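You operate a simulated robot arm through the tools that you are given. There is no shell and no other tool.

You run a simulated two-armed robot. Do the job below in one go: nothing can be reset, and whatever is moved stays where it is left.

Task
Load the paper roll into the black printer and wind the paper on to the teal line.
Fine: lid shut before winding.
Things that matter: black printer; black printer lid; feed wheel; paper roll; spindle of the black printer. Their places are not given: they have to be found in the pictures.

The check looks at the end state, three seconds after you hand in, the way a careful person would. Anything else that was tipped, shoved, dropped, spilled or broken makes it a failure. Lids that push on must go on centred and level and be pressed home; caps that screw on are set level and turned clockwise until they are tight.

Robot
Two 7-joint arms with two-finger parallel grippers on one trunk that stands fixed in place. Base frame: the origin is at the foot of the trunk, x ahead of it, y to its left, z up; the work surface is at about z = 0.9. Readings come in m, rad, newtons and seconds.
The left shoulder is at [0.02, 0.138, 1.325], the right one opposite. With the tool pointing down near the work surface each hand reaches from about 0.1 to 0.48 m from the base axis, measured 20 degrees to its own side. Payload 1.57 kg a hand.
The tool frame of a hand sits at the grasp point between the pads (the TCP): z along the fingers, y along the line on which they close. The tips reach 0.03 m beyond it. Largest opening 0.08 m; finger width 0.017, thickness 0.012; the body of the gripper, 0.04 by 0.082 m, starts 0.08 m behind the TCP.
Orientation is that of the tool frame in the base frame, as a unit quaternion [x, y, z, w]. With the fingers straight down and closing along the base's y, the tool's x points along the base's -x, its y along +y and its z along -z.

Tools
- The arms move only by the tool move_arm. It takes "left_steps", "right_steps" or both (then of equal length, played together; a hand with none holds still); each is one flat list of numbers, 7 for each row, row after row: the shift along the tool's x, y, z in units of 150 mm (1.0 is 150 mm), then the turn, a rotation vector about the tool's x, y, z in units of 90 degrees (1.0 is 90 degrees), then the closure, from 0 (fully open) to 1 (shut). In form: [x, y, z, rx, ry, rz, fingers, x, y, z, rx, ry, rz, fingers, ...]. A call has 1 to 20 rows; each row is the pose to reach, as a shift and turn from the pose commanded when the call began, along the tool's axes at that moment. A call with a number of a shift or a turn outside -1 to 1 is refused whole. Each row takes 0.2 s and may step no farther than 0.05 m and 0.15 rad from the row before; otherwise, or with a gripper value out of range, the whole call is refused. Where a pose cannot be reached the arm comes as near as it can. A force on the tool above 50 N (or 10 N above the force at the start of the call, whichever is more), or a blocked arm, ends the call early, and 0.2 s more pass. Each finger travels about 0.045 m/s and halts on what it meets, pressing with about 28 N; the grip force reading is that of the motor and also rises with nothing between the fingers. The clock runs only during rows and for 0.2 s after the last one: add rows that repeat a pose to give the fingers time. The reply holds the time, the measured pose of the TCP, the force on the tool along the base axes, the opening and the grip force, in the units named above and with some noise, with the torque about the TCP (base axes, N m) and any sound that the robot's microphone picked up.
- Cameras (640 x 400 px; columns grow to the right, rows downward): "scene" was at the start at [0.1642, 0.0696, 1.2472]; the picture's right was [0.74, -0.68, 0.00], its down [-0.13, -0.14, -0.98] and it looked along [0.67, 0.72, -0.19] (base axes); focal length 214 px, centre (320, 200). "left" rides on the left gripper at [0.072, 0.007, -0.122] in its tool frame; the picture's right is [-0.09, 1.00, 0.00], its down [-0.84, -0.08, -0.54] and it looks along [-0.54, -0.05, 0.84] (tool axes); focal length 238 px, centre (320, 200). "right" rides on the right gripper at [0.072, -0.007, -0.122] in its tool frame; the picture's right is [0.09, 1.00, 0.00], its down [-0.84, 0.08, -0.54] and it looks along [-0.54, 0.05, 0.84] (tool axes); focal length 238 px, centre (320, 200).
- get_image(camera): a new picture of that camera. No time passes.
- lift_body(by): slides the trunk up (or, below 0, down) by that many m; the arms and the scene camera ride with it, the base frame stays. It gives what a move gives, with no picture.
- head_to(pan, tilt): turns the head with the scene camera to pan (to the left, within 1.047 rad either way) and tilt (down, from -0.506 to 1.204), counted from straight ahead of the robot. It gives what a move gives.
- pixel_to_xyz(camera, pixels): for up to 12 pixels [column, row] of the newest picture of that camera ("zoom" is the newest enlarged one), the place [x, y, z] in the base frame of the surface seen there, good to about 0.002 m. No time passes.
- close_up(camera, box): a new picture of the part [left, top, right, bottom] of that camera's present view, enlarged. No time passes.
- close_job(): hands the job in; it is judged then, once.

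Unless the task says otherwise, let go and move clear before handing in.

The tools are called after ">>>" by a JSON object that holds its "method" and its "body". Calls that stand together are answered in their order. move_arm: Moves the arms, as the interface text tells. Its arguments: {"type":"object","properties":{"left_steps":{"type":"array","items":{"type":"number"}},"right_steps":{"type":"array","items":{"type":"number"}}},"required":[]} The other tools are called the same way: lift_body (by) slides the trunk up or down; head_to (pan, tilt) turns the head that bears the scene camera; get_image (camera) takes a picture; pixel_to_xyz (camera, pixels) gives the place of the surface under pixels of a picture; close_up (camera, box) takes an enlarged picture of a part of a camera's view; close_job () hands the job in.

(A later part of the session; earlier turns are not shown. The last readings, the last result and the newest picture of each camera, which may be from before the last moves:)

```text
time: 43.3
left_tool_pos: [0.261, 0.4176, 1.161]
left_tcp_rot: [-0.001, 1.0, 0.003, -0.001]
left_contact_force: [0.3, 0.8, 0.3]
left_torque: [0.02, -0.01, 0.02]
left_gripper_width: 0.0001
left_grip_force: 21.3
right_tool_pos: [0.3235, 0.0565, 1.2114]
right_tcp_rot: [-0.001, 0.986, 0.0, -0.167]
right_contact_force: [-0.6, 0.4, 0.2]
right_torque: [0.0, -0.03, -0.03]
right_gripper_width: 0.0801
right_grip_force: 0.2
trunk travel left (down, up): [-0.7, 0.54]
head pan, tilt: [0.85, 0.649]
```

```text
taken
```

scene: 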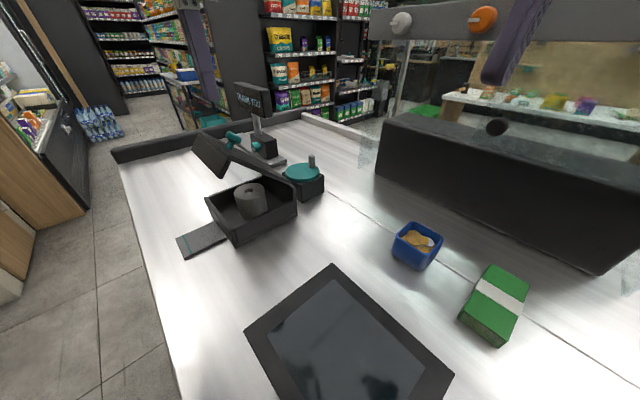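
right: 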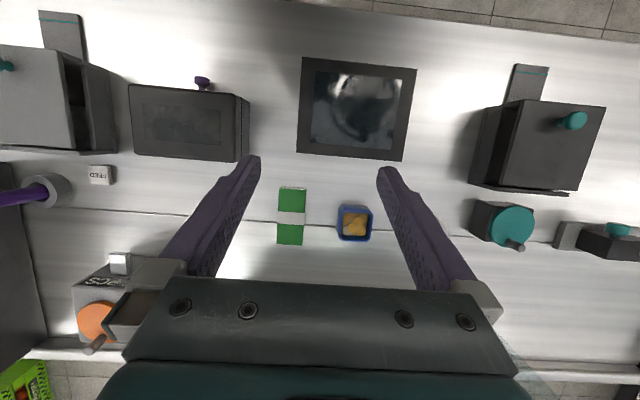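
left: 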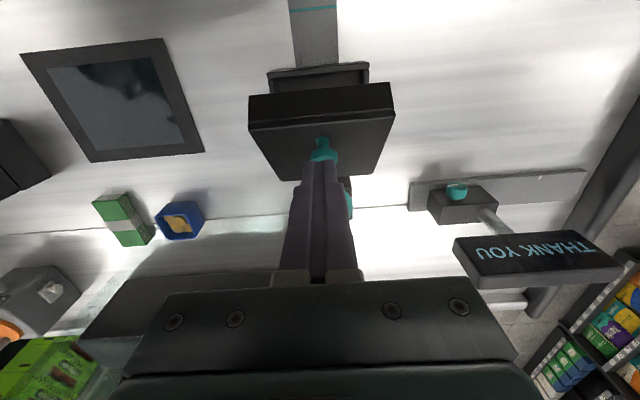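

I'm vertical above the lid at (0.261, 0.418, 1.161). I'll measure the lid's current edge and knob.

>>> {"method": "pixel_to_xyz", "body": {"camera": "left", "pixels": [[255, 100], [320, 92], [388, 88], [255, 124], [320, 118], [390, 113], [323, 142], [323, 152], [295, 130]]}}

>>> {"method": "close_up", "body": {"camera": "left", "box": [240, 70, 410, 210]}}

```text
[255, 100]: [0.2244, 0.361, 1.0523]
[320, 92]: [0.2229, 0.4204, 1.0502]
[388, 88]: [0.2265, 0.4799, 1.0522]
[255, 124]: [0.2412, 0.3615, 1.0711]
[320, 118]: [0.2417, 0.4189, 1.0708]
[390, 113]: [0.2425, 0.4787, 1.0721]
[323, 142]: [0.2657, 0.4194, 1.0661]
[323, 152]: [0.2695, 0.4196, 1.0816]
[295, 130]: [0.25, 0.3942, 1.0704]
```

```text
2.86 times, centred on (325, 140) of left
```

zoom: 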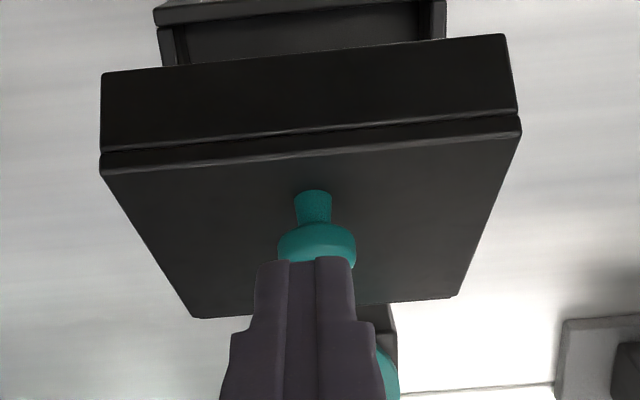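

The lid is at about 40°, its free edge at (0.2425, 1.072). I'll press that edge down along its arc to about 10°.

>>> {"method": "move_arm", "body": {"left_steps": [0.12, 0.006, 0.273, 0, 0, 0, 1, 0.12, 0.006, 0.42, 0, 0, 0, 1, 0.156, 0.006, 0.488, 0, 0, 0, 1, 0.2027, 0.006, 0.5513, 0, 0, 0, 1, 0.244, 0.006, 0.618, 0, 0, 0, 1, 0.2787, 0.006, 0.6887, 0, 0, 0, 1, 0.3073, 0.006, 0.7627, 0, 0, 0, 1, 0.3293, 0.006, 0.838, 0, 0, 0, 1]}}

>>> {"method": "close_up", "body": {"camera": "scene", "box": [180, 80, 340, 260]}}

>>> {"method": "get_image", "body": {"camera": "left"}}

```text
time: 45.1
left_tool_pos: [0.2125, 0.4214, 1.0342]
left_tcp_rot: [-0.001, 1.0, 0.002, 0.001]
left_contact_force: [0.2, 0.2, -0.4]
left_torque: [-0.01, 0.0, 0.01]
left_gripper_width: 0.0
left_grip_force: 20.9
right_tool_pos: [0.3239, 0.0557, 1.2133]
right_tcp_rot: [-0.001, 0.986, -0.001, -0.166]
right_contact_force: [0.6, -0.4, 0.0]
right_torque: [0.0, 0.01, 0.01]
right_gripper_width: 0.0801
right_grip_force: 0.0
trunk travel left (down, up): [-0.7, 0.54]
head pan, tilt: [0.85, 0.649]
```

```text
2.22 times, centred on (260, 170) of scene
```

zoom: 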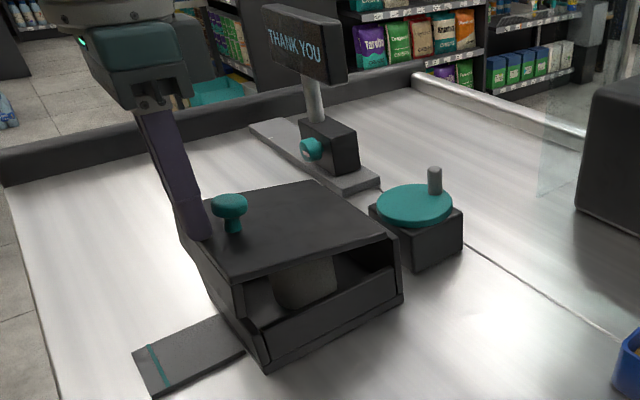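

```text
taken
```

left: 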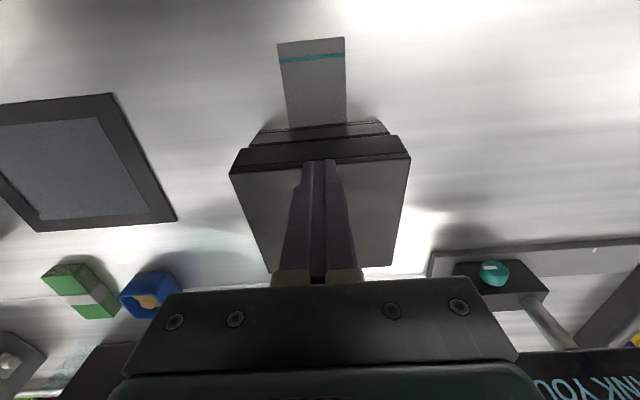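

The lid is down to ~10°. I'll now lift over the knob and press it straight down until the lid is home.

>>> {"method": "move_arm", "body": {"left_steps": [0, 0, -0.31, 0, 0, 0, 1, -0.17, -0.01, -0.31, 0, 0, 0, 1, -0.17, -0.01, -0.2, 0, 0, 0, 1, -0.16, -0.01, -0.12, 0, 0, 0, 1, -0.15, -0.01, -0.06, 0, 0, 0, 1, -0.14, -0.01, -0.02, 0, 0, 0, 1, -0.14, -0.01, 0.0, 0, 0, 0, 1]}}

>>> {"method": "close_up", "body": {"camera": "scene", "box": [180, 120, 320, 260]}}

```text
time: 46.8
left_tool_pos: [0.2343, 0.4212, 1.0393]
left_tcp_rot: [-0.001, 1.0, 0.003, 0.002]
left_contact_force: [-10.7, -6.9, 33.6]
left_torque: [-0.22, 0.27, -0.06]
left_gripper_width: 0.0
left_grip_force: 20.8
right_tool_pos: [0.3239, 0.0576, 1.2113]
right_tcp_rot: [-0.001, 0.986, 0.0, -0.166]
right_contact_force: [0.1, 0.2, -0.2]
right_torque: [0.02, 0.0, 0.0]
right_gripper_width: 0.08
right_grip_force: 0.1
trunk travel left (down, up): [-0.7, 0.54]
head pan, tilt: [0.85, 0.649]
stopped in row 7 (left hand): the force on the tool passed its limit at 53 N (the readings are from after the stop); the commanded pose is now the measured one
```

```text
2.86 times, centred on (250, 190) of scene
```

zoom: 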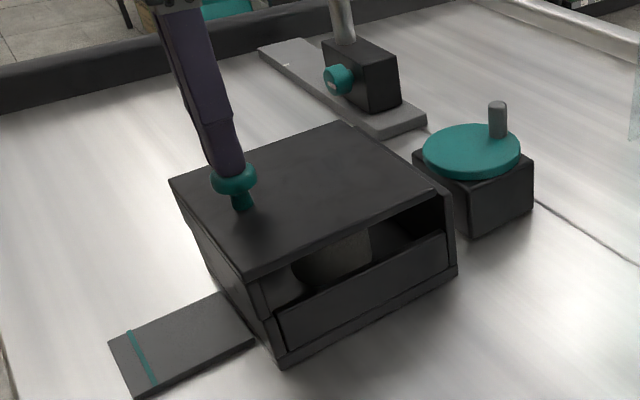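

The lid is pressed home with 53 N at the knob. I'll lift off and verify the lid height against the start (z≈0.985).

>>> {"method": "move_arm", "body": {"left_steps": [0, 0, -0.1, 0, 0, 0, 1, 0, 0, -0.4, 0, 0, 0, 1, 0, 0, -0.7, 0, 0, 0, 1, 0, 0, -0.95, 0, 0, 0, 1]}}

>>> {"method": "get_image", "body": {"camera": "left"}}

>>> {"method": "get_image", "body": {"camera": "scene"}}

>>> {"method": "pixel_to_xyz", "body": {"camera": "scene", "pixels": [[205, 183], [232, 213], [250, 175], [285, 186], [220, 181], [303, 173], [312, 160], [312, 166], [185, 240], [193, 252]]}}

```text
time: 48.0
left_tool_pos: [0.2411, 0.3949, 1.1609]
left_tcp_rot: [0.022, 0.999, -0.046, -0.003]
left_contact_force: [0.1, 0.7, 0.4]
left_torque: [0.02, 0.01, 0.03]
left_gripper_width: 0.0002
left_grip_force: 21.3
right_tool_pos: [0.3234, 0.0569, 1.2109]
right_tcp_rot: [-0.001, 0.986, 0.0, -0.165]
right_contact_force: [1.1, -0.2, -0.5]
right_torque: [0.0, -0.01, 0.01]
right_gripper_width: 0.0799
right_grip_force: 0.0
trunk travel left (down, up): [-0.7, 0.54]
head pan, tilt: [0.85, 0.649]
stopped in row 4 (left hand): the arm was blocked; the commanded pose is now the measured one
```

```text
taken
```

left: 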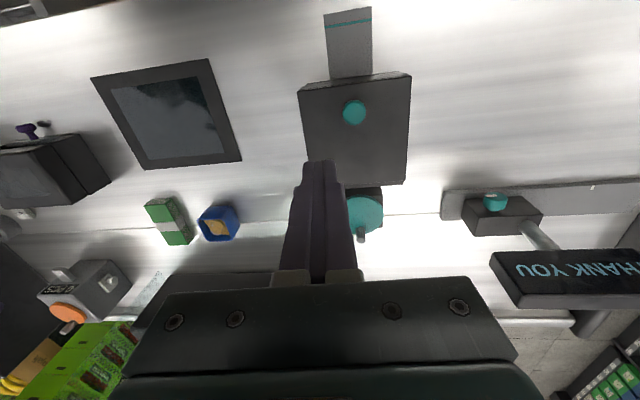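

```text
taken
```

scene: 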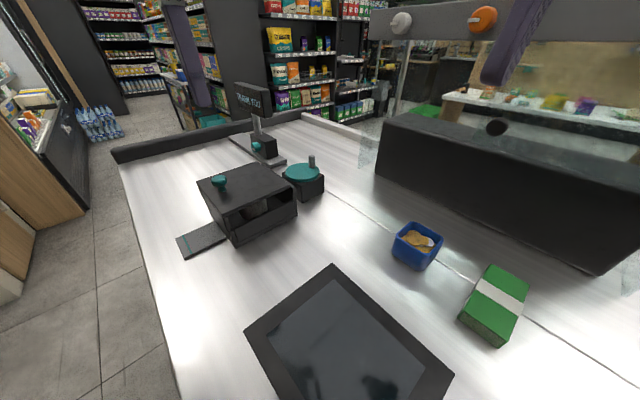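

```text
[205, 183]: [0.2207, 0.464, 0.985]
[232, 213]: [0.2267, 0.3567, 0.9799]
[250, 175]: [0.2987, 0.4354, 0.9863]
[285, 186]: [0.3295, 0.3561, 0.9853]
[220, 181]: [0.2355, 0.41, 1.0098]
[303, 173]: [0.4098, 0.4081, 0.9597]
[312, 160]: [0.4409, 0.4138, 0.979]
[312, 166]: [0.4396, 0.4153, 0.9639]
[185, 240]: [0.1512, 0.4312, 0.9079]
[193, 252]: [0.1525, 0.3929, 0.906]
```

The lid is shut again (lid top z≈0.985, as at the start). Now I'll look closely at the wheel and the tray before winding.

>>> {"method": "close_up", "body": {"camera": "scene", "box": [270, 140, 340, 210]}}

>>> {"method": "close_up", "body": {"camera": "left", "box": [290, 0, 430, 100]}}

>>> {"method": "close_up", "body": {"camera": "left", "box": [330, 170, 410, 250]}}

>>> {"method": "pixel_to_xyz", "body": {"camera": "left", "pixels": [[362, 215], [380, 215], [361, 233], [362, 240], [357, 200], [328, 26], [370, 20], [330, 75], [372, 72], [348, 24]]}}

```text
5.71 times, centred on (305, 175) of scene
```

zoom: 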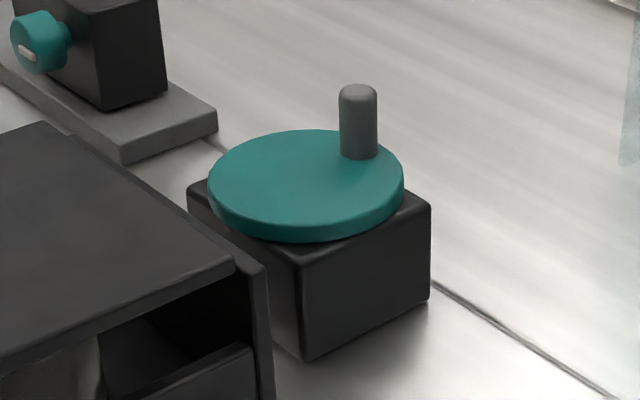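

```text
4.00 times, centred on (360, 50) of left
```

zoom: 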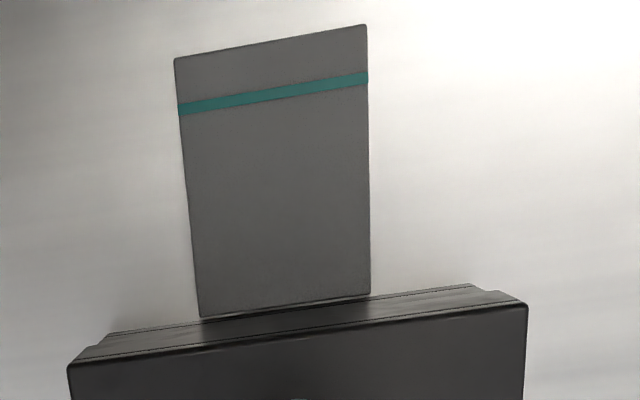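

```text
5.00 times, centred on (370, 210) of left
```

zoom: 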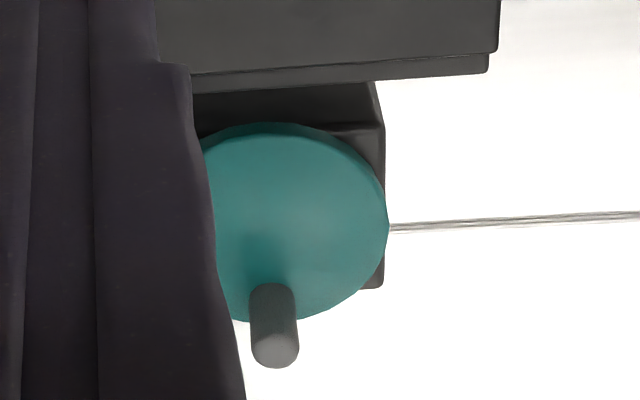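

```text
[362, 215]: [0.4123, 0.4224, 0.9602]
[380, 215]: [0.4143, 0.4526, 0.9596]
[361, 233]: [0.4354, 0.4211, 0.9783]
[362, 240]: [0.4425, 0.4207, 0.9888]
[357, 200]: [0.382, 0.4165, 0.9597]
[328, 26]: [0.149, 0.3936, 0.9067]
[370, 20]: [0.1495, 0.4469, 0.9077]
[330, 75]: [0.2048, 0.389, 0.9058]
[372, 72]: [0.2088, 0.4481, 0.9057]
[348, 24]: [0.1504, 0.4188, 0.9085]
```

>>> {"method": "close_up", "body": {"camera": "scene", "box": [270, 140, 340, 210]}}

>>> {"method": "pixel_to_xyz", "body": {"camera": "zoom", "pixels": [[214, 178], [398, 178], [300, 134], [305, 222], [240, 150], [365, 208], [240, 205], [358, 92], [358, 120], [358, 150], [345, 130], [372, 130]]}}

```text
5.71 times, centred on (305, 175) of scene
```

zoom: 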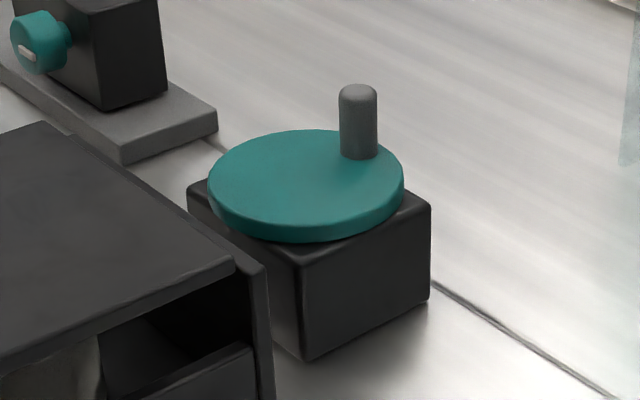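

```text
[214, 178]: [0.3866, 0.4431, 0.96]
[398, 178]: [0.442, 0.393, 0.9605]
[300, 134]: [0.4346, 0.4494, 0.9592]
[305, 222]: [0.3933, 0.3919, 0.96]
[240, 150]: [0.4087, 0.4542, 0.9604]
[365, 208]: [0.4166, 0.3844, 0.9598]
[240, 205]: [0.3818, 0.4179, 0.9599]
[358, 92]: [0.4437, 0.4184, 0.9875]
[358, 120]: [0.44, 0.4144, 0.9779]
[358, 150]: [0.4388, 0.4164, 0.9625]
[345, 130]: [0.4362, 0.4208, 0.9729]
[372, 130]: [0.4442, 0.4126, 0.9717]
```

The wheel's centre is near (0.4137, 0.4193) and its handle near (0.4425, 0.4195), top z≈0.988; the teal line is at x≈0.150. I'll move towards the handle while starting to tilt the hand outward for reach.

>>> {"method": "move_arm", "body": {"left_steps": [-0.27, 0.05, 0.02, 0, 0, 0, 1, -0.53, 0.1, 0.04, 0, 0, 0, 0.7, -0.787, 0.141, 0.057, 0, 0, 0, 0.6, -0.787, 0.141, 0.057, -0.016, -0.07, -0.0037, 0.6, -0.787, 0.141, 0.057, -0.032, -0.14, -0.0074, 0.6, -0.787, 0.141, 0.057, -0.032, -0.14, -0.0074, 0.6]}}

```text
time: 49.4
left_tool_pos: [0.3597, 0.41, 1.1499]
left_tcp_rot: [0.01, 0.994, -0.021, 0.107]
left_contact_force: [0.1, -0.8, 0.0]
left_torque: [-0.02, -0.01, -0.02]
left_gripper_width: 0.032
left_grip_force: 0.1
right_tool_pos: [0.3234, 0.0567, 1.2115]
right_tcp_rot: [-0.001, 0.986, 0.0, -0.166]
right_contact_force: [0.3, 0.5, -0.4]
right_torque: [0.02, 0.0, 0.0]
right_gripper_width: 0.08
right_grip_force: 0.2
trunk travel left (down, up): [-0.7, 0.54]
head pan, tilt: [0.85, 0.649]
```

>>> {"method": "move_arm", "body": {"left_steps": [-0.216, 0.042, 0.148, -0.0145, -0.0707, -0.0033, 0.6, -0.432, 0.083, 0.296, -0.0289, -0.1413, -0.0067, 0.6, -0.432, 0.083, 0.296, -0.0289, -0.1413, -0.0067, 0.6]}}

>>> {"method": "get_image", "body": {"camera": "left"}}

```text
time: 50.2
left_tool_pos: [0.4354, 0.4194, 1.1209]
left_tcp_rot: [0.0, 0.976, 0.001, 0.217]
left_contact_force: [-0.1, -1.6, 0.1]
left_torque: [0.05, 0.0, 0.02]
left_gripper_width: 0.0317
left_grip_force: 0.1
right_tool_pos: [0.3231, 0.0568, 1.2119]
right_tcp_rot: [-0.001, 0.986, 0.0, -0.166]
right_contact_force: [0.2, 0.5, -1.1]
right_torque: [0.02, -0.01, 0.05]
right_gripper_width: 0.08
right_grip_force: 0.1
trunk travel left (down, up): [-0.7, 0.54]
head pan, tilt: [0.85, 0.649]
```

```text
taken
```

left: 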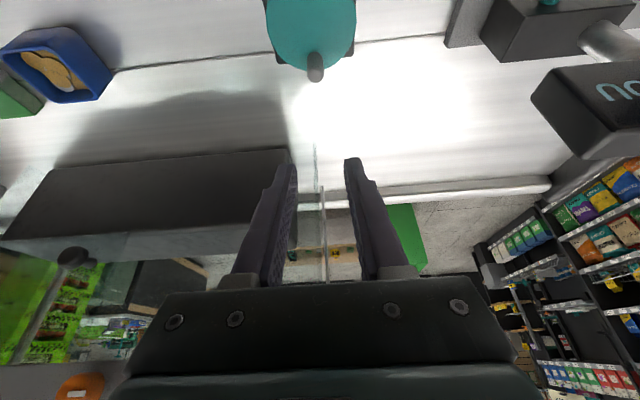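

The hand is tilted over the handle at (0.435, 0.419, 1.121). Before gripping I'll lower to just above the handle and trace the handle circle in the air to be sure the arm can follow it.

>>> {"method": "move_arm", "body": {"left_steps": [0.09, 0, 0.18, 0, 0, 0, 0.6, 0.18, 0, 0.36, 0, 0, 0, 0.6, 0.273, 0, 0.543, 0, 0, 0, 0.6, 0.325, 0.134, 0.518, 0, 0, 0, 0.6, 0.447, 0.189, 0.461, 0, 0, 0, 0.6, 0.569, 0.134, 0.405, 0, 0, 0, 0.6, 0.619, 0, 0.381, 0, 0, 0, 0.6, 0.569, -0.134, 0.405, 0, 0, 0, 0.6, 0.447, -0.191, 0.461, 0, 0, 0, 0.6, 0.325, -0.135, 0.518, 0, 0, 0, 0.6, 0.273, 0, 0.543, 0, 0, 0, 0.6, 0.273, 0, 0.543, 0, 0, 0, 0.6]}}

>>> {"method": "get_image", "body": {"camera": "left"}}

>>> {"method": "get_image", "body": {"camera": "scene"}}

```text
time: 52.8
left_tool_pos: [0.4299, 0.4201, 1.028]
left_tcp_rot: [0.0, 0.976, 0.0, 0.216]
left_contact_force: [0.0, 0.3, -0.2]
left_torque: [-0.01, 0.0, 0.03]
left_gripper_width: 0.032
left_grip_force: 0.1
right_tool_pos: [0.3236, 0.0563, 1.2109]
right_tcp_rot: [-0.002, 0.986, 0.0, -0.165]
right_contact_force: [0.8, 0.3, 0.9]
right_torque: [0.02, -0.01, -0.02]
right_gripper_width: 0.08
right_grip_force: 0.0
trunk travel left (down, up): [-0.7, 0.54]
head pan, tilt: [0.85, 0.649]
```

```text
taken
```

left: 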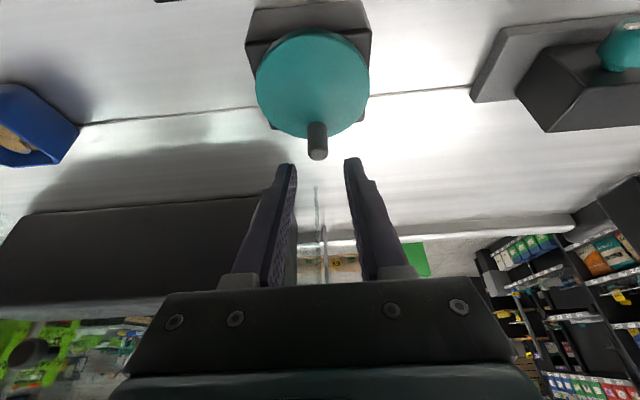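

```text
taken
```

scene: 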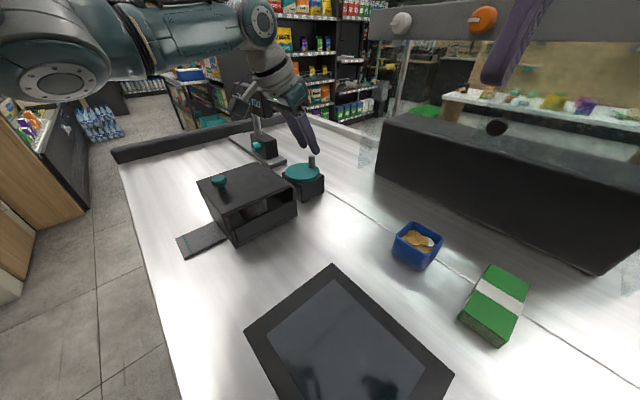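

The whole circle is reachable. The handle top is at left-image [317,152]; I'll measure it and check alignment.

>>> {"method": "close_up", "body": {"camera": "left", "box": [250, 20, 390, 190]}}

>>> {"method": "pixel_to_xyz", "body": {"camera": "left", "pixels": [[317, 153], [311, 153], [323, 153], [317, 135], [312, 33], [260, 85], [365, 80], [312, 133]]}}

>>> {"method": "close_up", "body": {"camera": "scene", "box": [270, 100, 340, 210]}}

```text
2.35 times, centred on (320, 105) of left
```

zoom: 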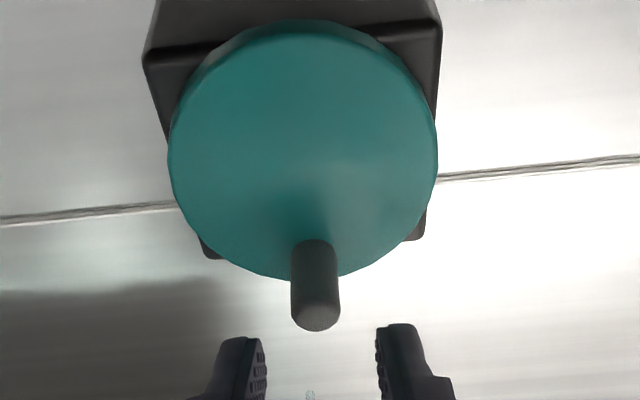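

```text
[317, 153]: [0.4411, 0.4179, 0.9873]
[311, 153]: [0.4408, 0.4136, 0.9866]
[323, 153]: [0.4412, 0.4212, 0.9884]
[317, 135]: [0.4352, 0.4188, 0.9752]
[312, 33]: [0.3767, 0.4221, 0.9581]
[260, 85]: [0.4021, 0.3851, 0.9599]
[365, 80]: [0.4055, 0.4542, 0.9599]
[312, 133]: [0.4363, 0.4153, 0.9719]
```

```text
3.64 times, centred on (305, 155) of scene
```

zoom: 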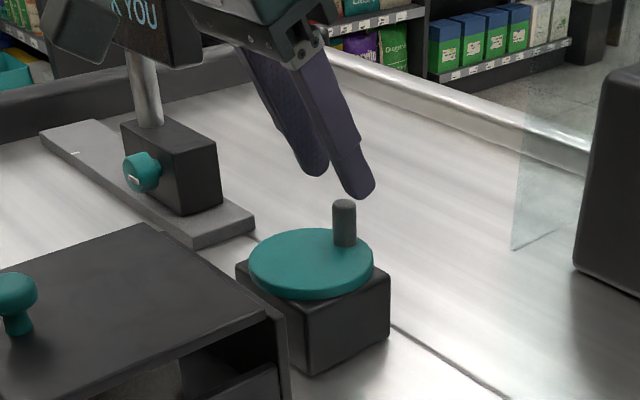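

The handle's axis is at about (0.4415, 0.4185), diameter ~0.013. I'll lower the fingers around it and grip.

>>> {"method": "move_arm", "body": {"left_steps": [0.038, -0.0093, 0.097, 0, 0, 0, 0.6, 0.0767, -0.0093, 0.193, 0, 0, 0, 0.6, 0.0767, -0.0093, 0.193, 0, 0, 0, 0.6, 0.0767, -0.0093, 0.193, 0, 0, 0, 0.9, 0.0767, -0.0093, 0.193, 0, 0, 0, 0.95, 0.0767, -0.0093, 0.193, 0, 0, 0, 0.95]}}

>>> {"method": "close_up", "body": {"camera": "scene", "box": [270, 100, 340, 210]}}

>>> {"method": "get_image", "body": {"camera": "left"}}

```text
time: 54.2
left_tool_pos: [0.4306, 0.4198, 0.9976]
left_tcp_rot: [-0.001, 0.976, 0.001, 0.217]
left_contact_force: [1.9, 6.3, -4.7]
left_torque: [0.18, -0.26, 0.03]
left_gripper_width: 0.0153
left_grip_force: 29.8
right_tool_pos: [0.3231, 0.0568, 1.2114]
right_tcp_rot: [-0.001, 0.986, -0.001, -0.166]
right_contact_force: [0.2, -0.8, -0.5]
right_torque: [0.0, 0.0, -0.01]
right_gripper_width: 0.0803
right_grip_force: 0.0
trunk travel left (down, up): [-0.7, 0.54]
head pan, tilt: [0.85, 0.649]
```

```text
3.64 times, centred on (305, 155) of scene
```

zoom: 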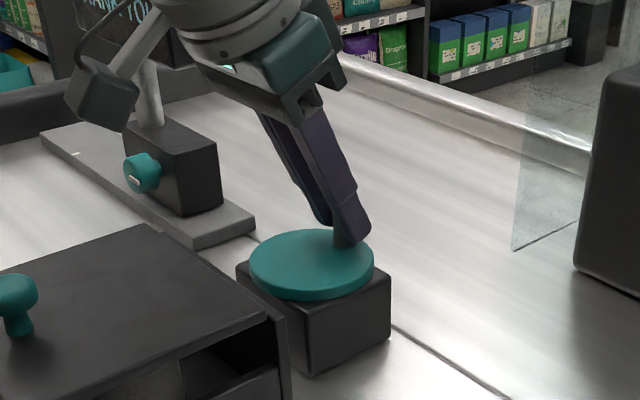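

```text
taken
```

left: 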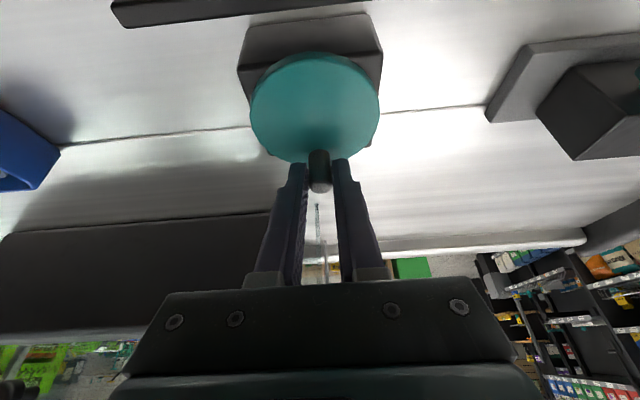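

Gripped at width 0.0153. I'll try a 45° clockwise turn (seen from above) and watch the tray for paper.

>>> {"method": "move_arm", "body": {"left_steps": [0.0057, -0.0428, -0.0026, 0, 0, 0, 0.95, 0.0224, -0.0875, -0.0105, 0, 0, 0, 0.95, 0.0491, -0.1259, -0.0229, 0, 0, 0, 0.95, 0.0491, -0.1259, -0.0229, 0, 0, 0, 0.95]}}

>>> {"method": "get_image", "body": {"camera": "scene"}}

>>> {"method": "close_up", "body": {"camera": "scene", "box": [170, 150, 340, 270]}}

```text
time: 54.9
left_tool_pos: [0.424, 0.4185, 1.0039]
left_tcp_rot: [-0.006, 0.976, 0.019, 0.218]
left_contact_force: [4.4, 16.9, -0.9]
left_torque: [0.37, -0.77, 0.39]
left_gripper_width: 0.0153
left_grip_force: 31.6
right_tool_pos: [0.3245, 0.0599, 1.2121]
right_tcp_rot: [-0.001, 0.986, 0.001, -0.166]
right_contact_force: [-0.9, -0.6, 0.2]
right_torque: [0.02, -0.01, 0.01]
right_gripper_width: 0.0797
right_grip_force: 0.1
trunk travel left (down, up): [-0.7, 0.54]
head pan, tilt: [0.85, 0.649]
stopped in row 3 (left hand): the force on the tool passed its limit at 55 N (the readings are from after the stop); the commanded pose is now the measured one
```

```text
taken
```

scene: 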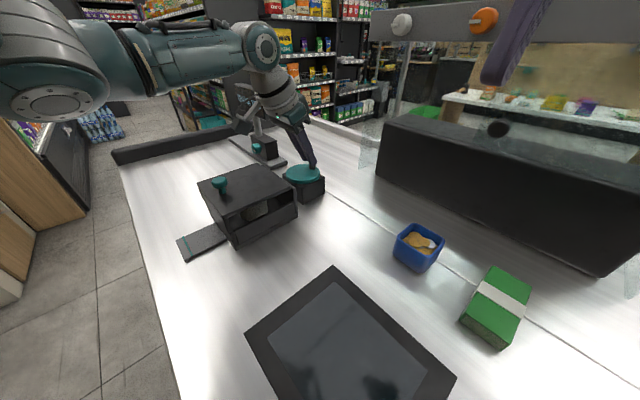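

```text
3.33 times, centred on (255, 210) of scene
```

zoom: 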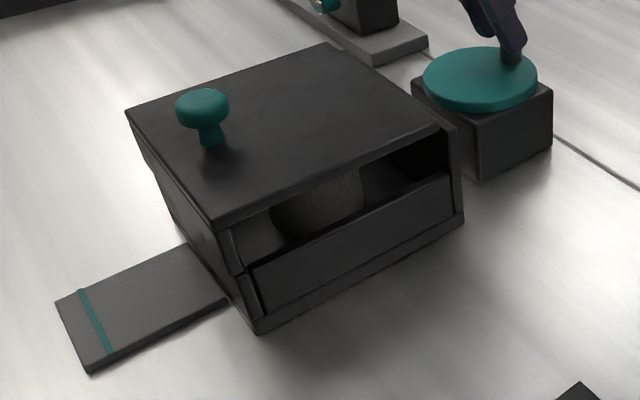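

Clockwise is blocked hard (55 N) and no paper came out, so the wheel must turn counter-clockwise. The fingers rode up a little, so I'll look closer before re-gripping.

>>> {"method": "close_up", "body": {"camera": "scene", "box": [270, 120, 340, 210]}}

>>> {"method": "close_up", "body": {"camera": "left", "box": [230, 20, 400, 220]}}

```text
4.44 times, centred on (305, 165) of scene
```

zoom: 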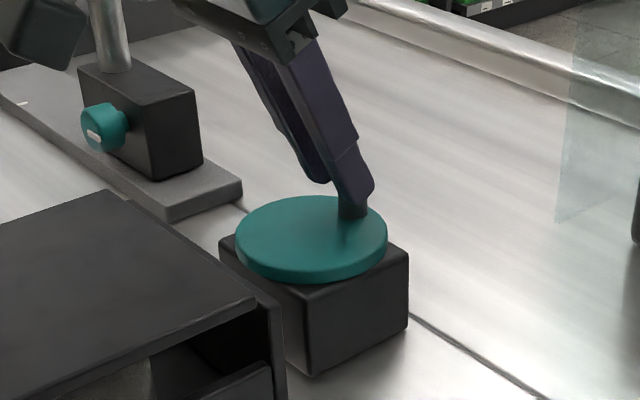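

```text
2.00 times, centred on (315, 120) of left
```

zoom: 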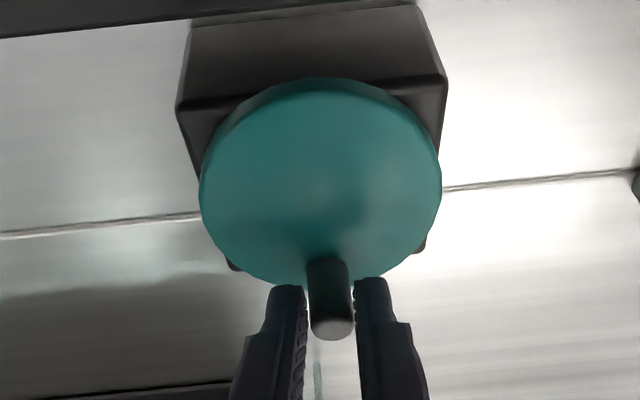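

The handle hasn't moved and is still between the pads. I'll open, re-seat lower on the handle with the correct tilt, grip again, then try counter-clockwise.

>>> {"method": "move_arm", "body": {"left_steps": [0, 0, 0, 0, 0, 0, 0.7, 0, 0, 0, 0, 0, 0, 0.6, 0, 0, 0, 0.0126, 0.001, 0.001, 0.6, -0.0135, 0.001, 0.0315, 0.0252, 0.002, 0.0022, 0.6, -0.027, 0.001, 0.063, 0.0252, 0.002, 0.0022, 0.6, -0.027, 0.001, 0.063, 0.0252, 0.002, 0.0022, 0.6, -0.027, 0.001, 0.063, 0.0252, 0.002, 0.0022, 0.95, -0.027, 0.001, 0.063, 0.0252, 0.002, 0.0022, 0.95, -0.027, 0.001, 0.063, 0.0252, 0.002, 0.0022, 0.95]}}

>>> {"method": "close_up", "body": {"camera": "scene", "box": [270, 120, 340, 210]}}

```text
time: 56.9
left_tool_pos: [0.4299, 0.417, 0.9935]
left_tcp_rot: [0.002, 0.977, -0.002, 0.214]
left_contact_force: [0.5, 20.4, -4.2]
left_torque: [0.53, -0.2, 0.27]
left_gripper_width: 0.0223
left_grip_force: 10.4
right_tool_pos: [0.324, 0.0585, 1.2127]
right_tcp_rot: [-0.001, 0.986, 0.001, -0.166]
right_contact_force: [0.6, -0.3, -0.3]
right_torque: [-0.02, -0.01, 0.01]
right_gripper_width: 0.08
right_grip_force: 0.1
trunk travel left (down, up): [-0.7, 0.54]
head pan, tilt: [0.85, 0.649]
```

```text
4.44 times, centred on (305, 165) of scene
```

zoom: 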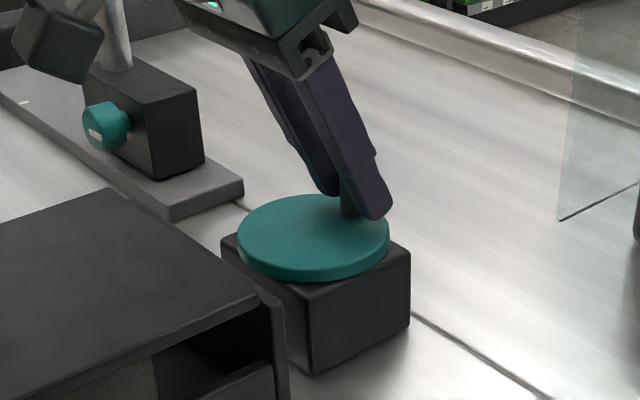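

>>> {"method": "move_arm", "body": {"left_steps": [0, 0.01, -0.02, 0, 0, 0, 0.95, 0, 0.01, -0.02, 0, 0, 0, 0.95, 0, 0.01, -0.02, 0, 0, 0, 0.95]}}

>>> {"method": "close_up", "body": {"camera": "left", "box": [230, 20, 400, 220]}}

```text
time: 57.7
left_tool_pos: [0.4282, 0.4162, 0.9968]
left_tcp_rot: [0.002, 0.977, -0.002, 0.214]
left_contact_force: [2.0, 21.0, -6.6]
left_torque: [0.49, 0.03, 0.26]
left_gripper_width: 0.0225
left_grip_force: 10.7
right_tool_pos: [0.3224, 0.0583, 1.2121]
right_tcp_rot: [-0.002, 0.986, 0.001, -0.166]
right_contact_force: [0.6, -1.2, -0.1]
right_torque: [0.0, 0.01, -0.01]
right_gripper_width: 0.0798
right_grip_force: 0.1
trunk travel left (down, up): [-0.7, 0.54]
head pan, tilt: [0.85, 0.649]
```

```text
2.00 times, centred on (315, 120) of left
```

zoom: 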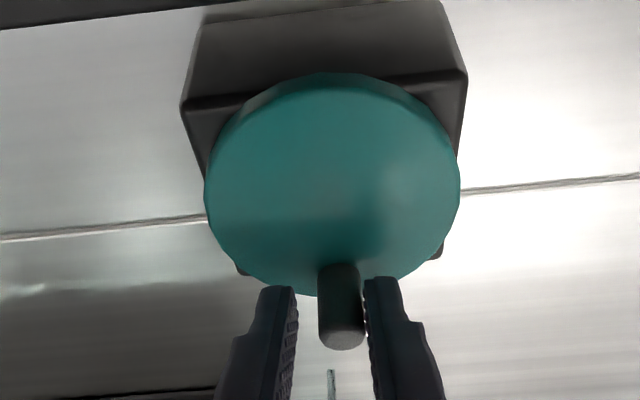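

The +y finger alone is pressing the handle against its stop; the hand sits ~4 mm too far to -y. I'll shift +y so both pads meet it.

>>> {"method": "move_arm", "body": {"left_steps": [0, 0.01, 0, 0, 0, 0, 0.95, 0, 0.02, 0, 0, 0, 0, 0.95, 0, 0.027, 0, 0, 0, 0, 0.95, 0, 0.027, 0, 0, 0, 0, 0.95]}}

>>> {"method": "close_up", "body": {"camera": "left", "box": [230, 20, 400, 220]}}

```text
time: 58.7
left_tool_pos: [0.428, 0.4206, 0.9974]
left_tcp_rot: [0.003, 0.977, -0.004, 0.214]
left_contact_force: [-4.2, 14.0, 2.2]
left_torque: [0.36, 0.08, 0.25]
left_gripper_width: 0.0161
left_grip_force: 6.9
right_tool_pos: [0.3236, 0.0583, 1.2122]
right_tcp_rot: [-0.002, 0.986, 0.002, -0.167]
right_contact_force: [-0.7, 0.1, -0.1]
right_torque: [0.0, 0.03, 0.0]
right_gripper_width: 0.0804
right_grip_force: 0.2
trunk travel left (down, up): [-0.7, 0.54]
head pan, tilt: [0.85, 0.649]
```

```text
2.00 times, centred on (315, 120) of left
```

zoom: 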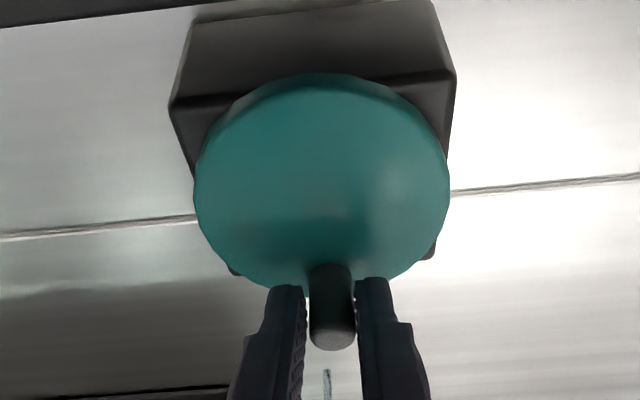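

Both pads are now at the handle. I'll try counter-clockwise by about 30° and look for movement.

>>> {"method": "move_arm", "body": {"left_steps": [-0.0157, 0.0373, 0.0073, 0, 0, 0, 0.95, -0.0079, 0.0687, 0.0037, 0, 0, 0, 0.95, 0.0042, 0.098, -0.002, 0, 0, 0, 0.95, 0.0042, 0.098, -0.002, 0, 0, 0, 0.95]}}

>>> {"method": "get_image", "body": {"camera": "left"}}

>>> {"method": "close_up", "body": {"camera": "scene", "box": [170, 140, 340, 270]}}

```text
time: 59.7
left_tool_pos: [0.4287, 0.4311, 0.9944]
left_tcp_rot: [0.001, 0.977, -0.007, 0.214]
left_contact_force: [2.3, -2.9, -2.4]
left_torque: [0.43, -0.02, 0.07]
left_gripper_width: 0.0156
left_grip_force: 30.7
right_tool_pos: [0.3242, 0.0567, 1.2115]
right_tcp_rot: [-0.002, 0.986, -0.001, -0.166]
right_contact_force: [0.3, 0.4, 0.3]
right_torque: [0.0, 0.02, 0.02]
right_gripper_width: 0.08
right_grip_force: 0.0
trunk travel left (down, up): [-0.7, 0.54]
head pan, tilt: [0.85, 0.649]
```

```text
taken
```

left: 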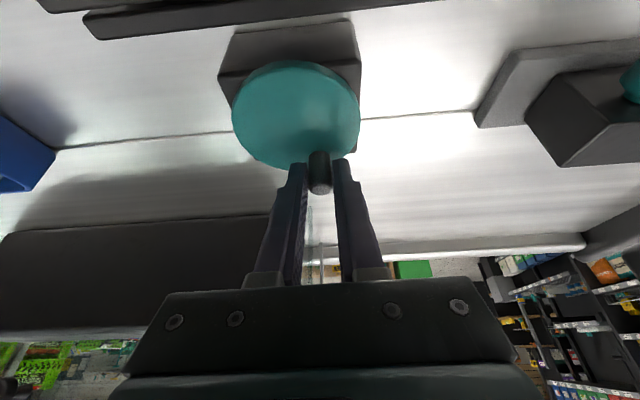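

```text
3.08 times, centred on (255, 205) of scene
```

zoom: 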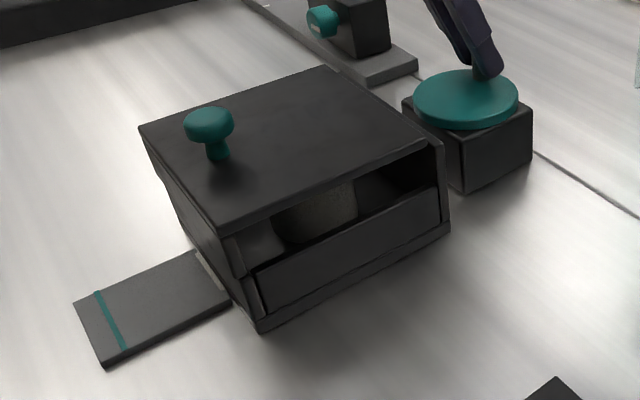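

The wheel turns counter-clockwise freely (force ≈ 3 N), and there's a light strip appearing at the slot (zoom [208,262]). I'll zoom there.

>>> {"method": "close_up", "body": {"camera": "scene", "box": [175, 205, 245, 260]}}

>>> {"method": "pixel_to_xyz", "body": {"camera": "zoom", "pixels": [[100, 190], [130, 250], [400, 180], [300, 150], [330, 120], [360, 200]]}}

```text
7.27 times, centred on (210, 232) of scene
```

zoom: 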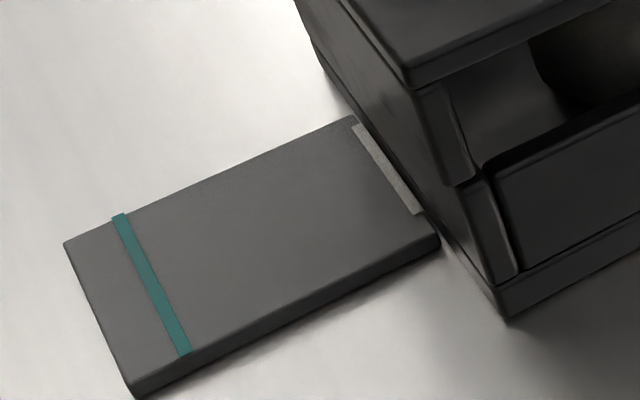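

```text
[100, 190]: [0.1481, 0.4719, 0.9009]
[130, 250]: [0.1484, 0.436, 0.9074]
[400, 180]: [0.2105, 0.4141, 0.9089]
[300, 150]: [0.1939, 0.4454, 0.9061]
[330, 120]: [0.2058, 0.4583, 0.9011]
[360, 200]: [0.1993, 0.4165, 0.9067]
```

Paper is emerging: the light strip at zoom [352,125]–[420,215]. I'll measure the paper's edge and the teal line to get the gain.

>>> {"method": "pixel_to_xyz", "body": {"camera": "zoom", "pixels": [[358, 135], [375, 160], [385, 170], [410, 205], [117, 220], [150, 280], [180, 345], [365, 150], [395, 200]]}}

```text
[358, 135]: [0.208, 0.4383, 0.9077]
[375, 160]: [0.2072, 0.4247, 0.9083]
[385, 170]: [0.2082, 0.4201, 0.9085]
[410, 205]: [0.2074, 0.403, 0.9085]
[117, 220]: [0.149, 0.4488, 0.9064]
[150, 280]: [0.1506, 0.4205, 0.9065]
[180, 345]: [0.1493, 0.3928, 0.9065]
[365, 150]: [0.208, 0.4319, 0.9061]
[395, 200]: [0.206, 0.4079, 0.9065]
```

The paper's edge is at x≈0.2072 with the handle at about 26°; the teal line is at x≈0.150. I'll continue counter-clockwise to about 85° and re-measure.

>>> {"method": "move_arm", "body": {"left_steps": [0.0224, 0.038, -0.0104, 0, 0, 0, 0.95, 0.0544, 0.0707, -0.0254, 0, 0, 0, 0.95, 0.0937, 0.0927, -0.0437, 0, 0, 0, 0.95, 0.1365, 0.1033, -0.0637, 0, 0, 0, 0.95, 0.1365, 0.1033, -0.0637, 0, 0, 0, 0.95]}}

>>> {"method": "get_image", "body": {"camera": "left"}}

>>> {"method": "close_up", "body": {"camera": "scene", "box": [175, 205, 245, 260]}}

>>> {"method": "pixel_to_xyz", "body": {"camera": "zoom", "pixels": [[320, 140], [340, 140], [350, 170], [370, 190], [390, 210]]}}

```text
time: 60.9
left_tool_pos: [0.4077, 0.4477, 0.9957]
left_tcp_rot: [0.001, 0.977, -0.007, 0.215]
left_contact_force: [7.4, -2.7, -10.5]
left_torque: [0.33, -0.05, 0.21]
left_gripper_width: 0.0155
left_grip_force: 31.2
right_tool_pos: [0.3248, 0.0555, 1.212]
right_tcp_rot: [-0.001, 0.986, -0.001, -0.166]
right_contact_force: [-0.7, 0.2, 0.7]
right_torque: [-0.03, 0.01, 0.01]
right_gripper_width: 0.0801
right_grip_force: 0.1
trunk travel left (down, up): [-0.7, 0.54]
head pan, tilt: [0.85, 0.649]
```

```text
taken
```

left: 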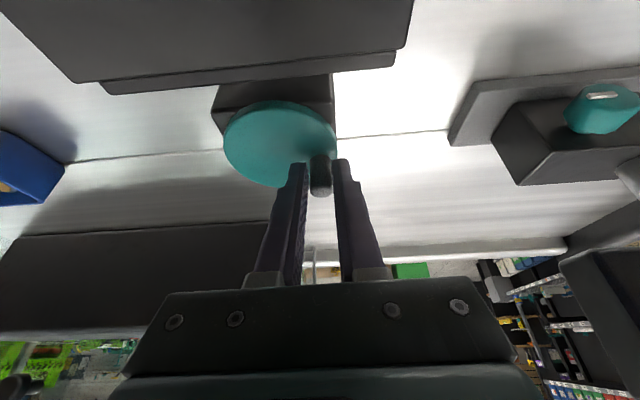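

```text
7.27 times, centred on (210, 232) of scene
```

zoom: 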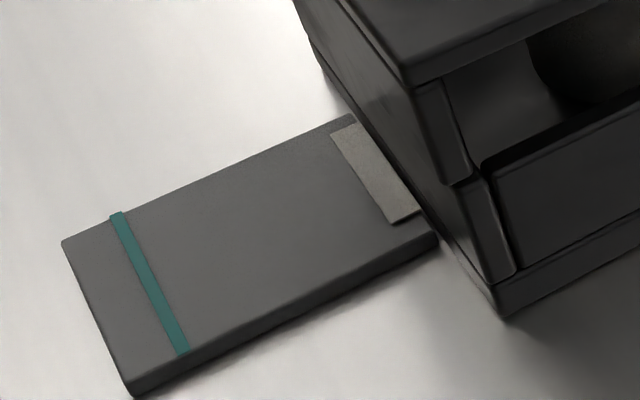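

```text
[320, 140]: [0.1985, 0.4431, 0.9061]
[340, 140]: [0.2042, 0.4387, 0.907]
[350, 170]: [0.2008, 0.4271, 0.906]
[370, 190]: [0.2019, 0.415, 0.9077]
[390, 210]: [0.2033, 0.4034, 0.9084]
```

The paper edge moved from x≈0.207 to ≈0.2015 for ~58° of turn, about 0.1 mm per degree, so roughly 510° more are needed. I'll continue to about 190° and check the grip.

>>> {"method": "move_arm", "body": {"left_steps": [0.0438, -0.002, -0.0204, 0, 0, 0, 0.95, 0.0856, -0.0167, -0.0399, 0, 0, 0, 0.95, 0.1226, -0.0427, -0.0572, 0, 0, 0, 0.95, 0.1523, -0.0783, -0.071, 0, 0, 0, 0.95, 0.1725, -0.1213, -0.0804, 0, 0, 0, 0.95, 0.182, -0.1685, -0.0848, 0, 0, 0, 0.95, 0.1801, -0.2168, -0.0839, 0, 0, 0, 0.95, 0.1801, -0.2168, -0.0839, 0, 0, 0, 0.95]}}

>>> {"method": "get_image", "body": {"camera": "left"}}

>>> {"method": "close_up", "body": {"camera": "scene", "box": [170, 130, 340, 270]}}

```text
time: 62.7
left_tool_pos: [0.3775, 0.4173, 0.9971]
left_tcp_rot: [0.002, 0.977, -0.007, 0.215]
left_contact_force: [-2.1, 2.6, 7.4]
left_torque: [0.54, 0.01, 0.13]
left_gripper_width: 0.0158
left_grip_force: 31.2
right_tool_pos: [0.3236, 0.0563, 1.2125]
right_tcp_rot: [-0.001, 0.986, 0.0, -0.166]
right_contact_force: [-0.4, -0.5, 0.3]
right_torque: [0.02, 0.01, 0.01]
right_gripper_width: 0.0801
right_grip_force: 0.1
trunk travel left (down, up): [-0.7, 0.54]
head pan, tilt: [0.85, 0.649]
```

```text
taken
```

left: 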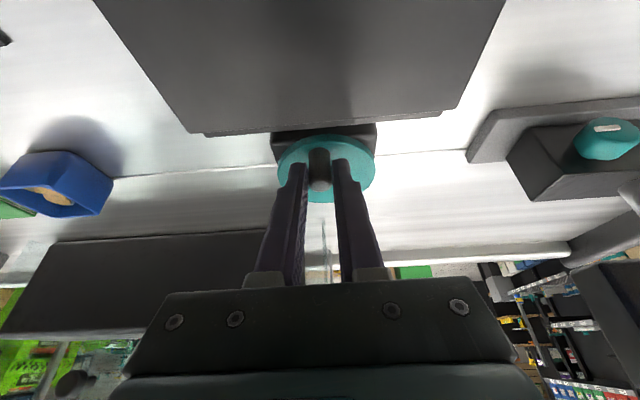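

```text
2.86 times, centred on (255, 200) of scene
```

zoom: 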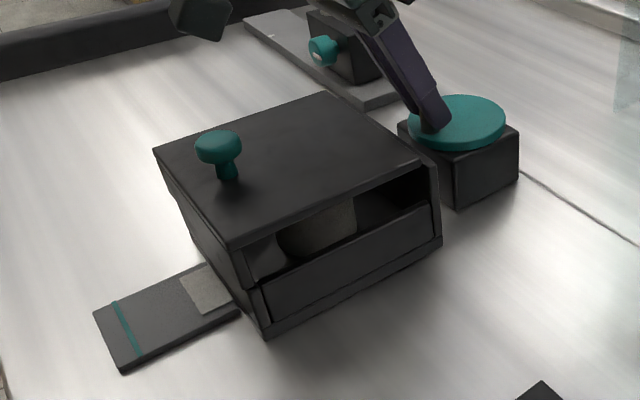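

The wheel follows well and the paper is clearly advancing. I'll measure the paper edge.

>>> {"method": "close_up", "body": {"camera": "scene", "box": [175, 205, 245, 260]}}

>>> {"method": "pixel_to_xyz", "body": {"camera": "zoom", "pixels": [[285, 160], [295, 180], [310, 200], [330, 230], [300, 170], [140, 270]]}}

```text
7.27 times, centred on (210, 232) of scene
```

zoom: 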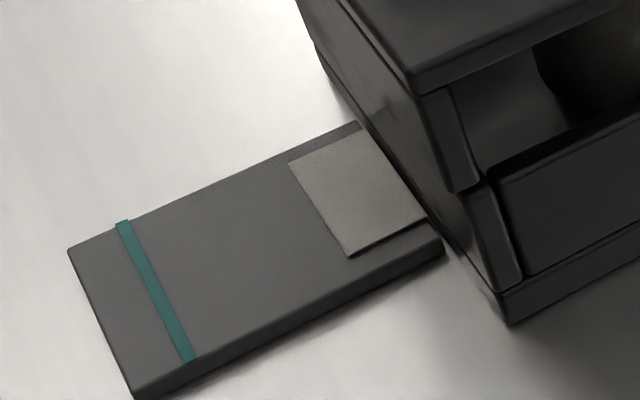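

```text
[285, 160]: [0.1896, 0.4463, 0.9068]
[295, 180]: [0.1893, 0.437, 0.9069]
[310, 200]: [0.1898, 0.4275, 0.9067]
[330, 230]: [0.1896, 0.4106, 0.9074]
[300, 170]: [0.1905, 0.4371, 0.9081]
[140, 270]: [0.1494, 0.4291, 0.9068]
```

The paper edge is at x≈0.190 with ~40 mm still to go, about one more full turn. I'll continue counter-clockwise to about 355°.

>>> {"method": "move_arm", "body": {"left_steps": [-0.0132, -0.0461, 0.0061, 0, 0, 0, 0.95, -0.0367, -0.0869, 0.0171, 0, 0, 0, 0.95, -0.0691, -0.1197, 0.0322, 0, 0, 0, 0.95, -0.108, -0.142, 0.0503, 0, 0, 0, 0.95, -0.1507, -0.1525, 0.0703, 0, 0, 0, 0.95, -0.1946, -0.1503, 0.0907, 0, 0, 0, 0.95, -0.2364, -0.1358, 0.1102, 0, 0, 0, 0.95, -0.2734, -0.1098, 0.1275, 0, 0, 0, 0.95, -0.303, -0.0741, 0.1413, 0, 0, 0, 0.95, -0.3232, -0.0312, 0.1507, 0, 0, 0, 0.95, -0.3327, 0.016, 0.1551, 0, 0, 0, 0.95, -0.3327, 0.016, 0.1551, 0, 0, 0, 0.95]}}

>>> {"method": "get_image", "body": {"camera": "left"}}

>>> {"method": "close_up", "body": {"camera": "scene", "box": [175, 205, 245, 260]}}

>>> {"method": "pixel_to_xyz", "body": {"camera": "zoom", "pixels": [[190, 210], [210, 210], [220, 240], [240, 260], [260, 290], [140, 270], [150, 290]]}}

```text
time: 65.3
left_tool_pos: [0.4342, 0.4176, 0.9967]
left_tcp_rot: [0.001, 0.976, -0.005, 0.216]
left_contact_force: [17.0, -1.7, -6.4]
left_torque: [0.37, -0.64, 0.0]
left_gripper_width: 0.0152
left_grip_force: 30.9
right_tool_pos: [0.3249, 0.0559, 1.2123]
right_tcp_rot: [-0.001, 0.986, -0.001, -0.165]
right_contact_force: [0.2, -0.6, 0.7]
right_torque: [0.01, 0.0, 0.0]
right_gripper_width: 0.0802
right_grip_force: 0.1
trunk travel left (down, up): [-0.7, 0.54]
head pan, tilt: [0.85, 0.649]
```

```text
taken
```

left: 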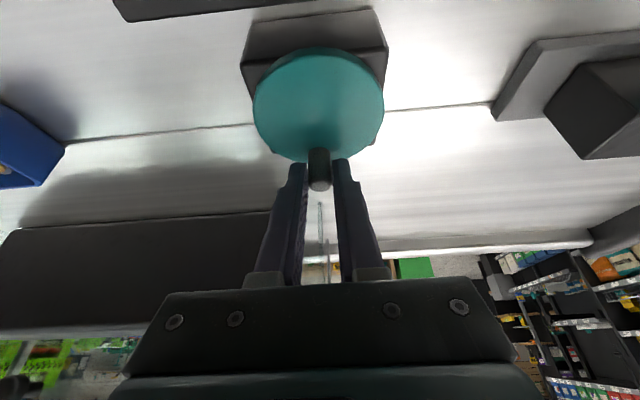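

```text
7.27 times, centred on (210, 232) of scene
```

zoom: 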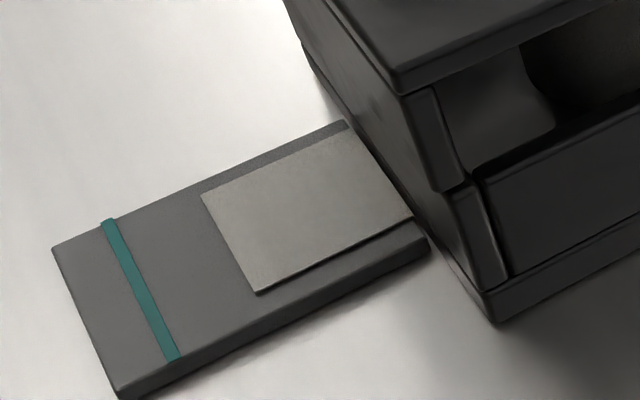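

```text
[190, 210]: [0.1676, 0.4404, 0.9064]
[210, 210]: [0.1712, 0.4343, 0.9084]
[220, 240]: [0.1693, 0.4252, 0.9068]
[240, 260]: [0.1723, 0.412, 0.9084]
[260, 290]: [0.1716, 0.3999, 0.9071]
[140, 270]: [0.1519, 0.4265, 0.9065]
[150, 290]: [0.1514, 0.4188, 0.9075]
```

The edge is now at x≈0.171, ~20.5 mm from the line, with a steady 0.11 mm per degree. I'll turn about 150° more and re-measure before the final bit.

>>> {"method": "move_arm", "body": {"left_steps": [0.0139, 0.0483, -0.0065, 0, 0, 0, 0.95, 0.0272, 0.0945, -0.0127, 0, 0, 0, 0.95, 0.0508, 0.1353, -0.0237, 0, 0, 0, 0.95, 0.0831, 0.168, -0.0387, 0, 0, 0, 0.95, 0.122, 0.1903, -0.0569, 0, 0, 0, 0.95, 0.1648, 0.2008, -0.0768, 0, 0, 0, 0.95, 0.2086, 0.1987, -0.0972, 0, 0, 0, 0.95, 0.2504, 0.1841, -0.1167, 0, 0, 0, 0.95, 0.2874, 0.1581, -0.134, 0, 0, 0, 0.95, 0.317, 0.1225, -0.1478, 0, 0, 0, 0.95, 0.317, 0.1225, -0.1478, 0, 0, 0, 0.95]}}

>>> {"method": "get_image", "body": {"camera": "left"}}

>>> {"method": "close_up", "body": {"camera": "scene", "box": [175, 205, 245, 260]}}

>>> {"method": "pixel_to_xyz", "body": {"camera": "zoom", "pixels": [[130, 240], [150, 240], [160, 270], [180, 300], [120, 250], [135, 270], [145, 300], [170, 290]]}}

```text
time: 67.7
left_tool_pos: [0.3747, 0.4397, 0.9946]
left_tcp_rot: [0.001, 0.978, -0.003, 0.21]
left_contact_force: [-12.0, 15.3, -2.2]
left_torque: [0.24, 0.52, 0.38]
left_gripper_width: 0.0177
left_grip_force: 7.9
right_tool_pos: [0.3225, 0.058, 1.2109]
right_tcp_rot: [-0.001, 0.986, 0.001, -0.167]
right_contact_force: [0.8, -0.5, 0.2]
right_torque: [0.01, -0.02, 0.03]
right_gripper_width: 0.0799
right_grip_force: 0.1
trunk travel left (down, up): [-0.7, 0.54]
head pan, tilt: [0.85, 0.649]
```

```text
taken
```

left: 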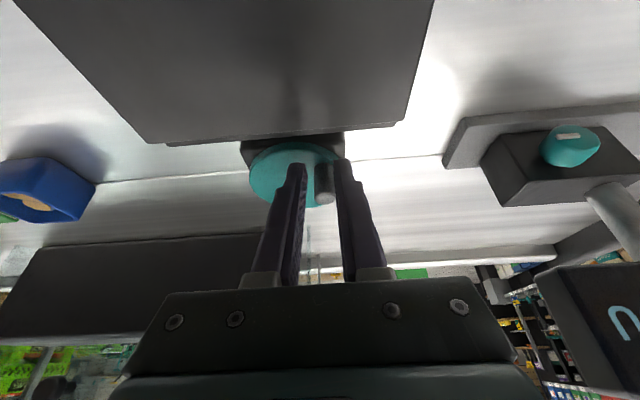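

```text
7.27 times, centred on (210, 232) of scene
```

zoom: 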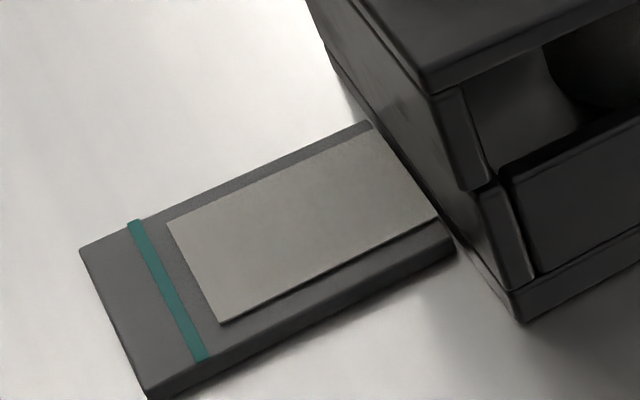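

```text
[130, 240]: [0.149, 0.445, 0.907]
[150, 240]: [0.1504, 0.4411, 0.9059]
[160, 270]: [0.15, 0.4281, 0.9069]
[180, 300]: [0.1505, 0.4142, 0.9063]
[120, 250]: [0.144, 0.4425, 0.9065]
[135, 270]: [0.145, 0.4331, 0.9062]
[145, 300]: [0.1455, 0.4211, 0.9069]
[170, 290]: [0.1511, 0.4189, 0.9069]
```

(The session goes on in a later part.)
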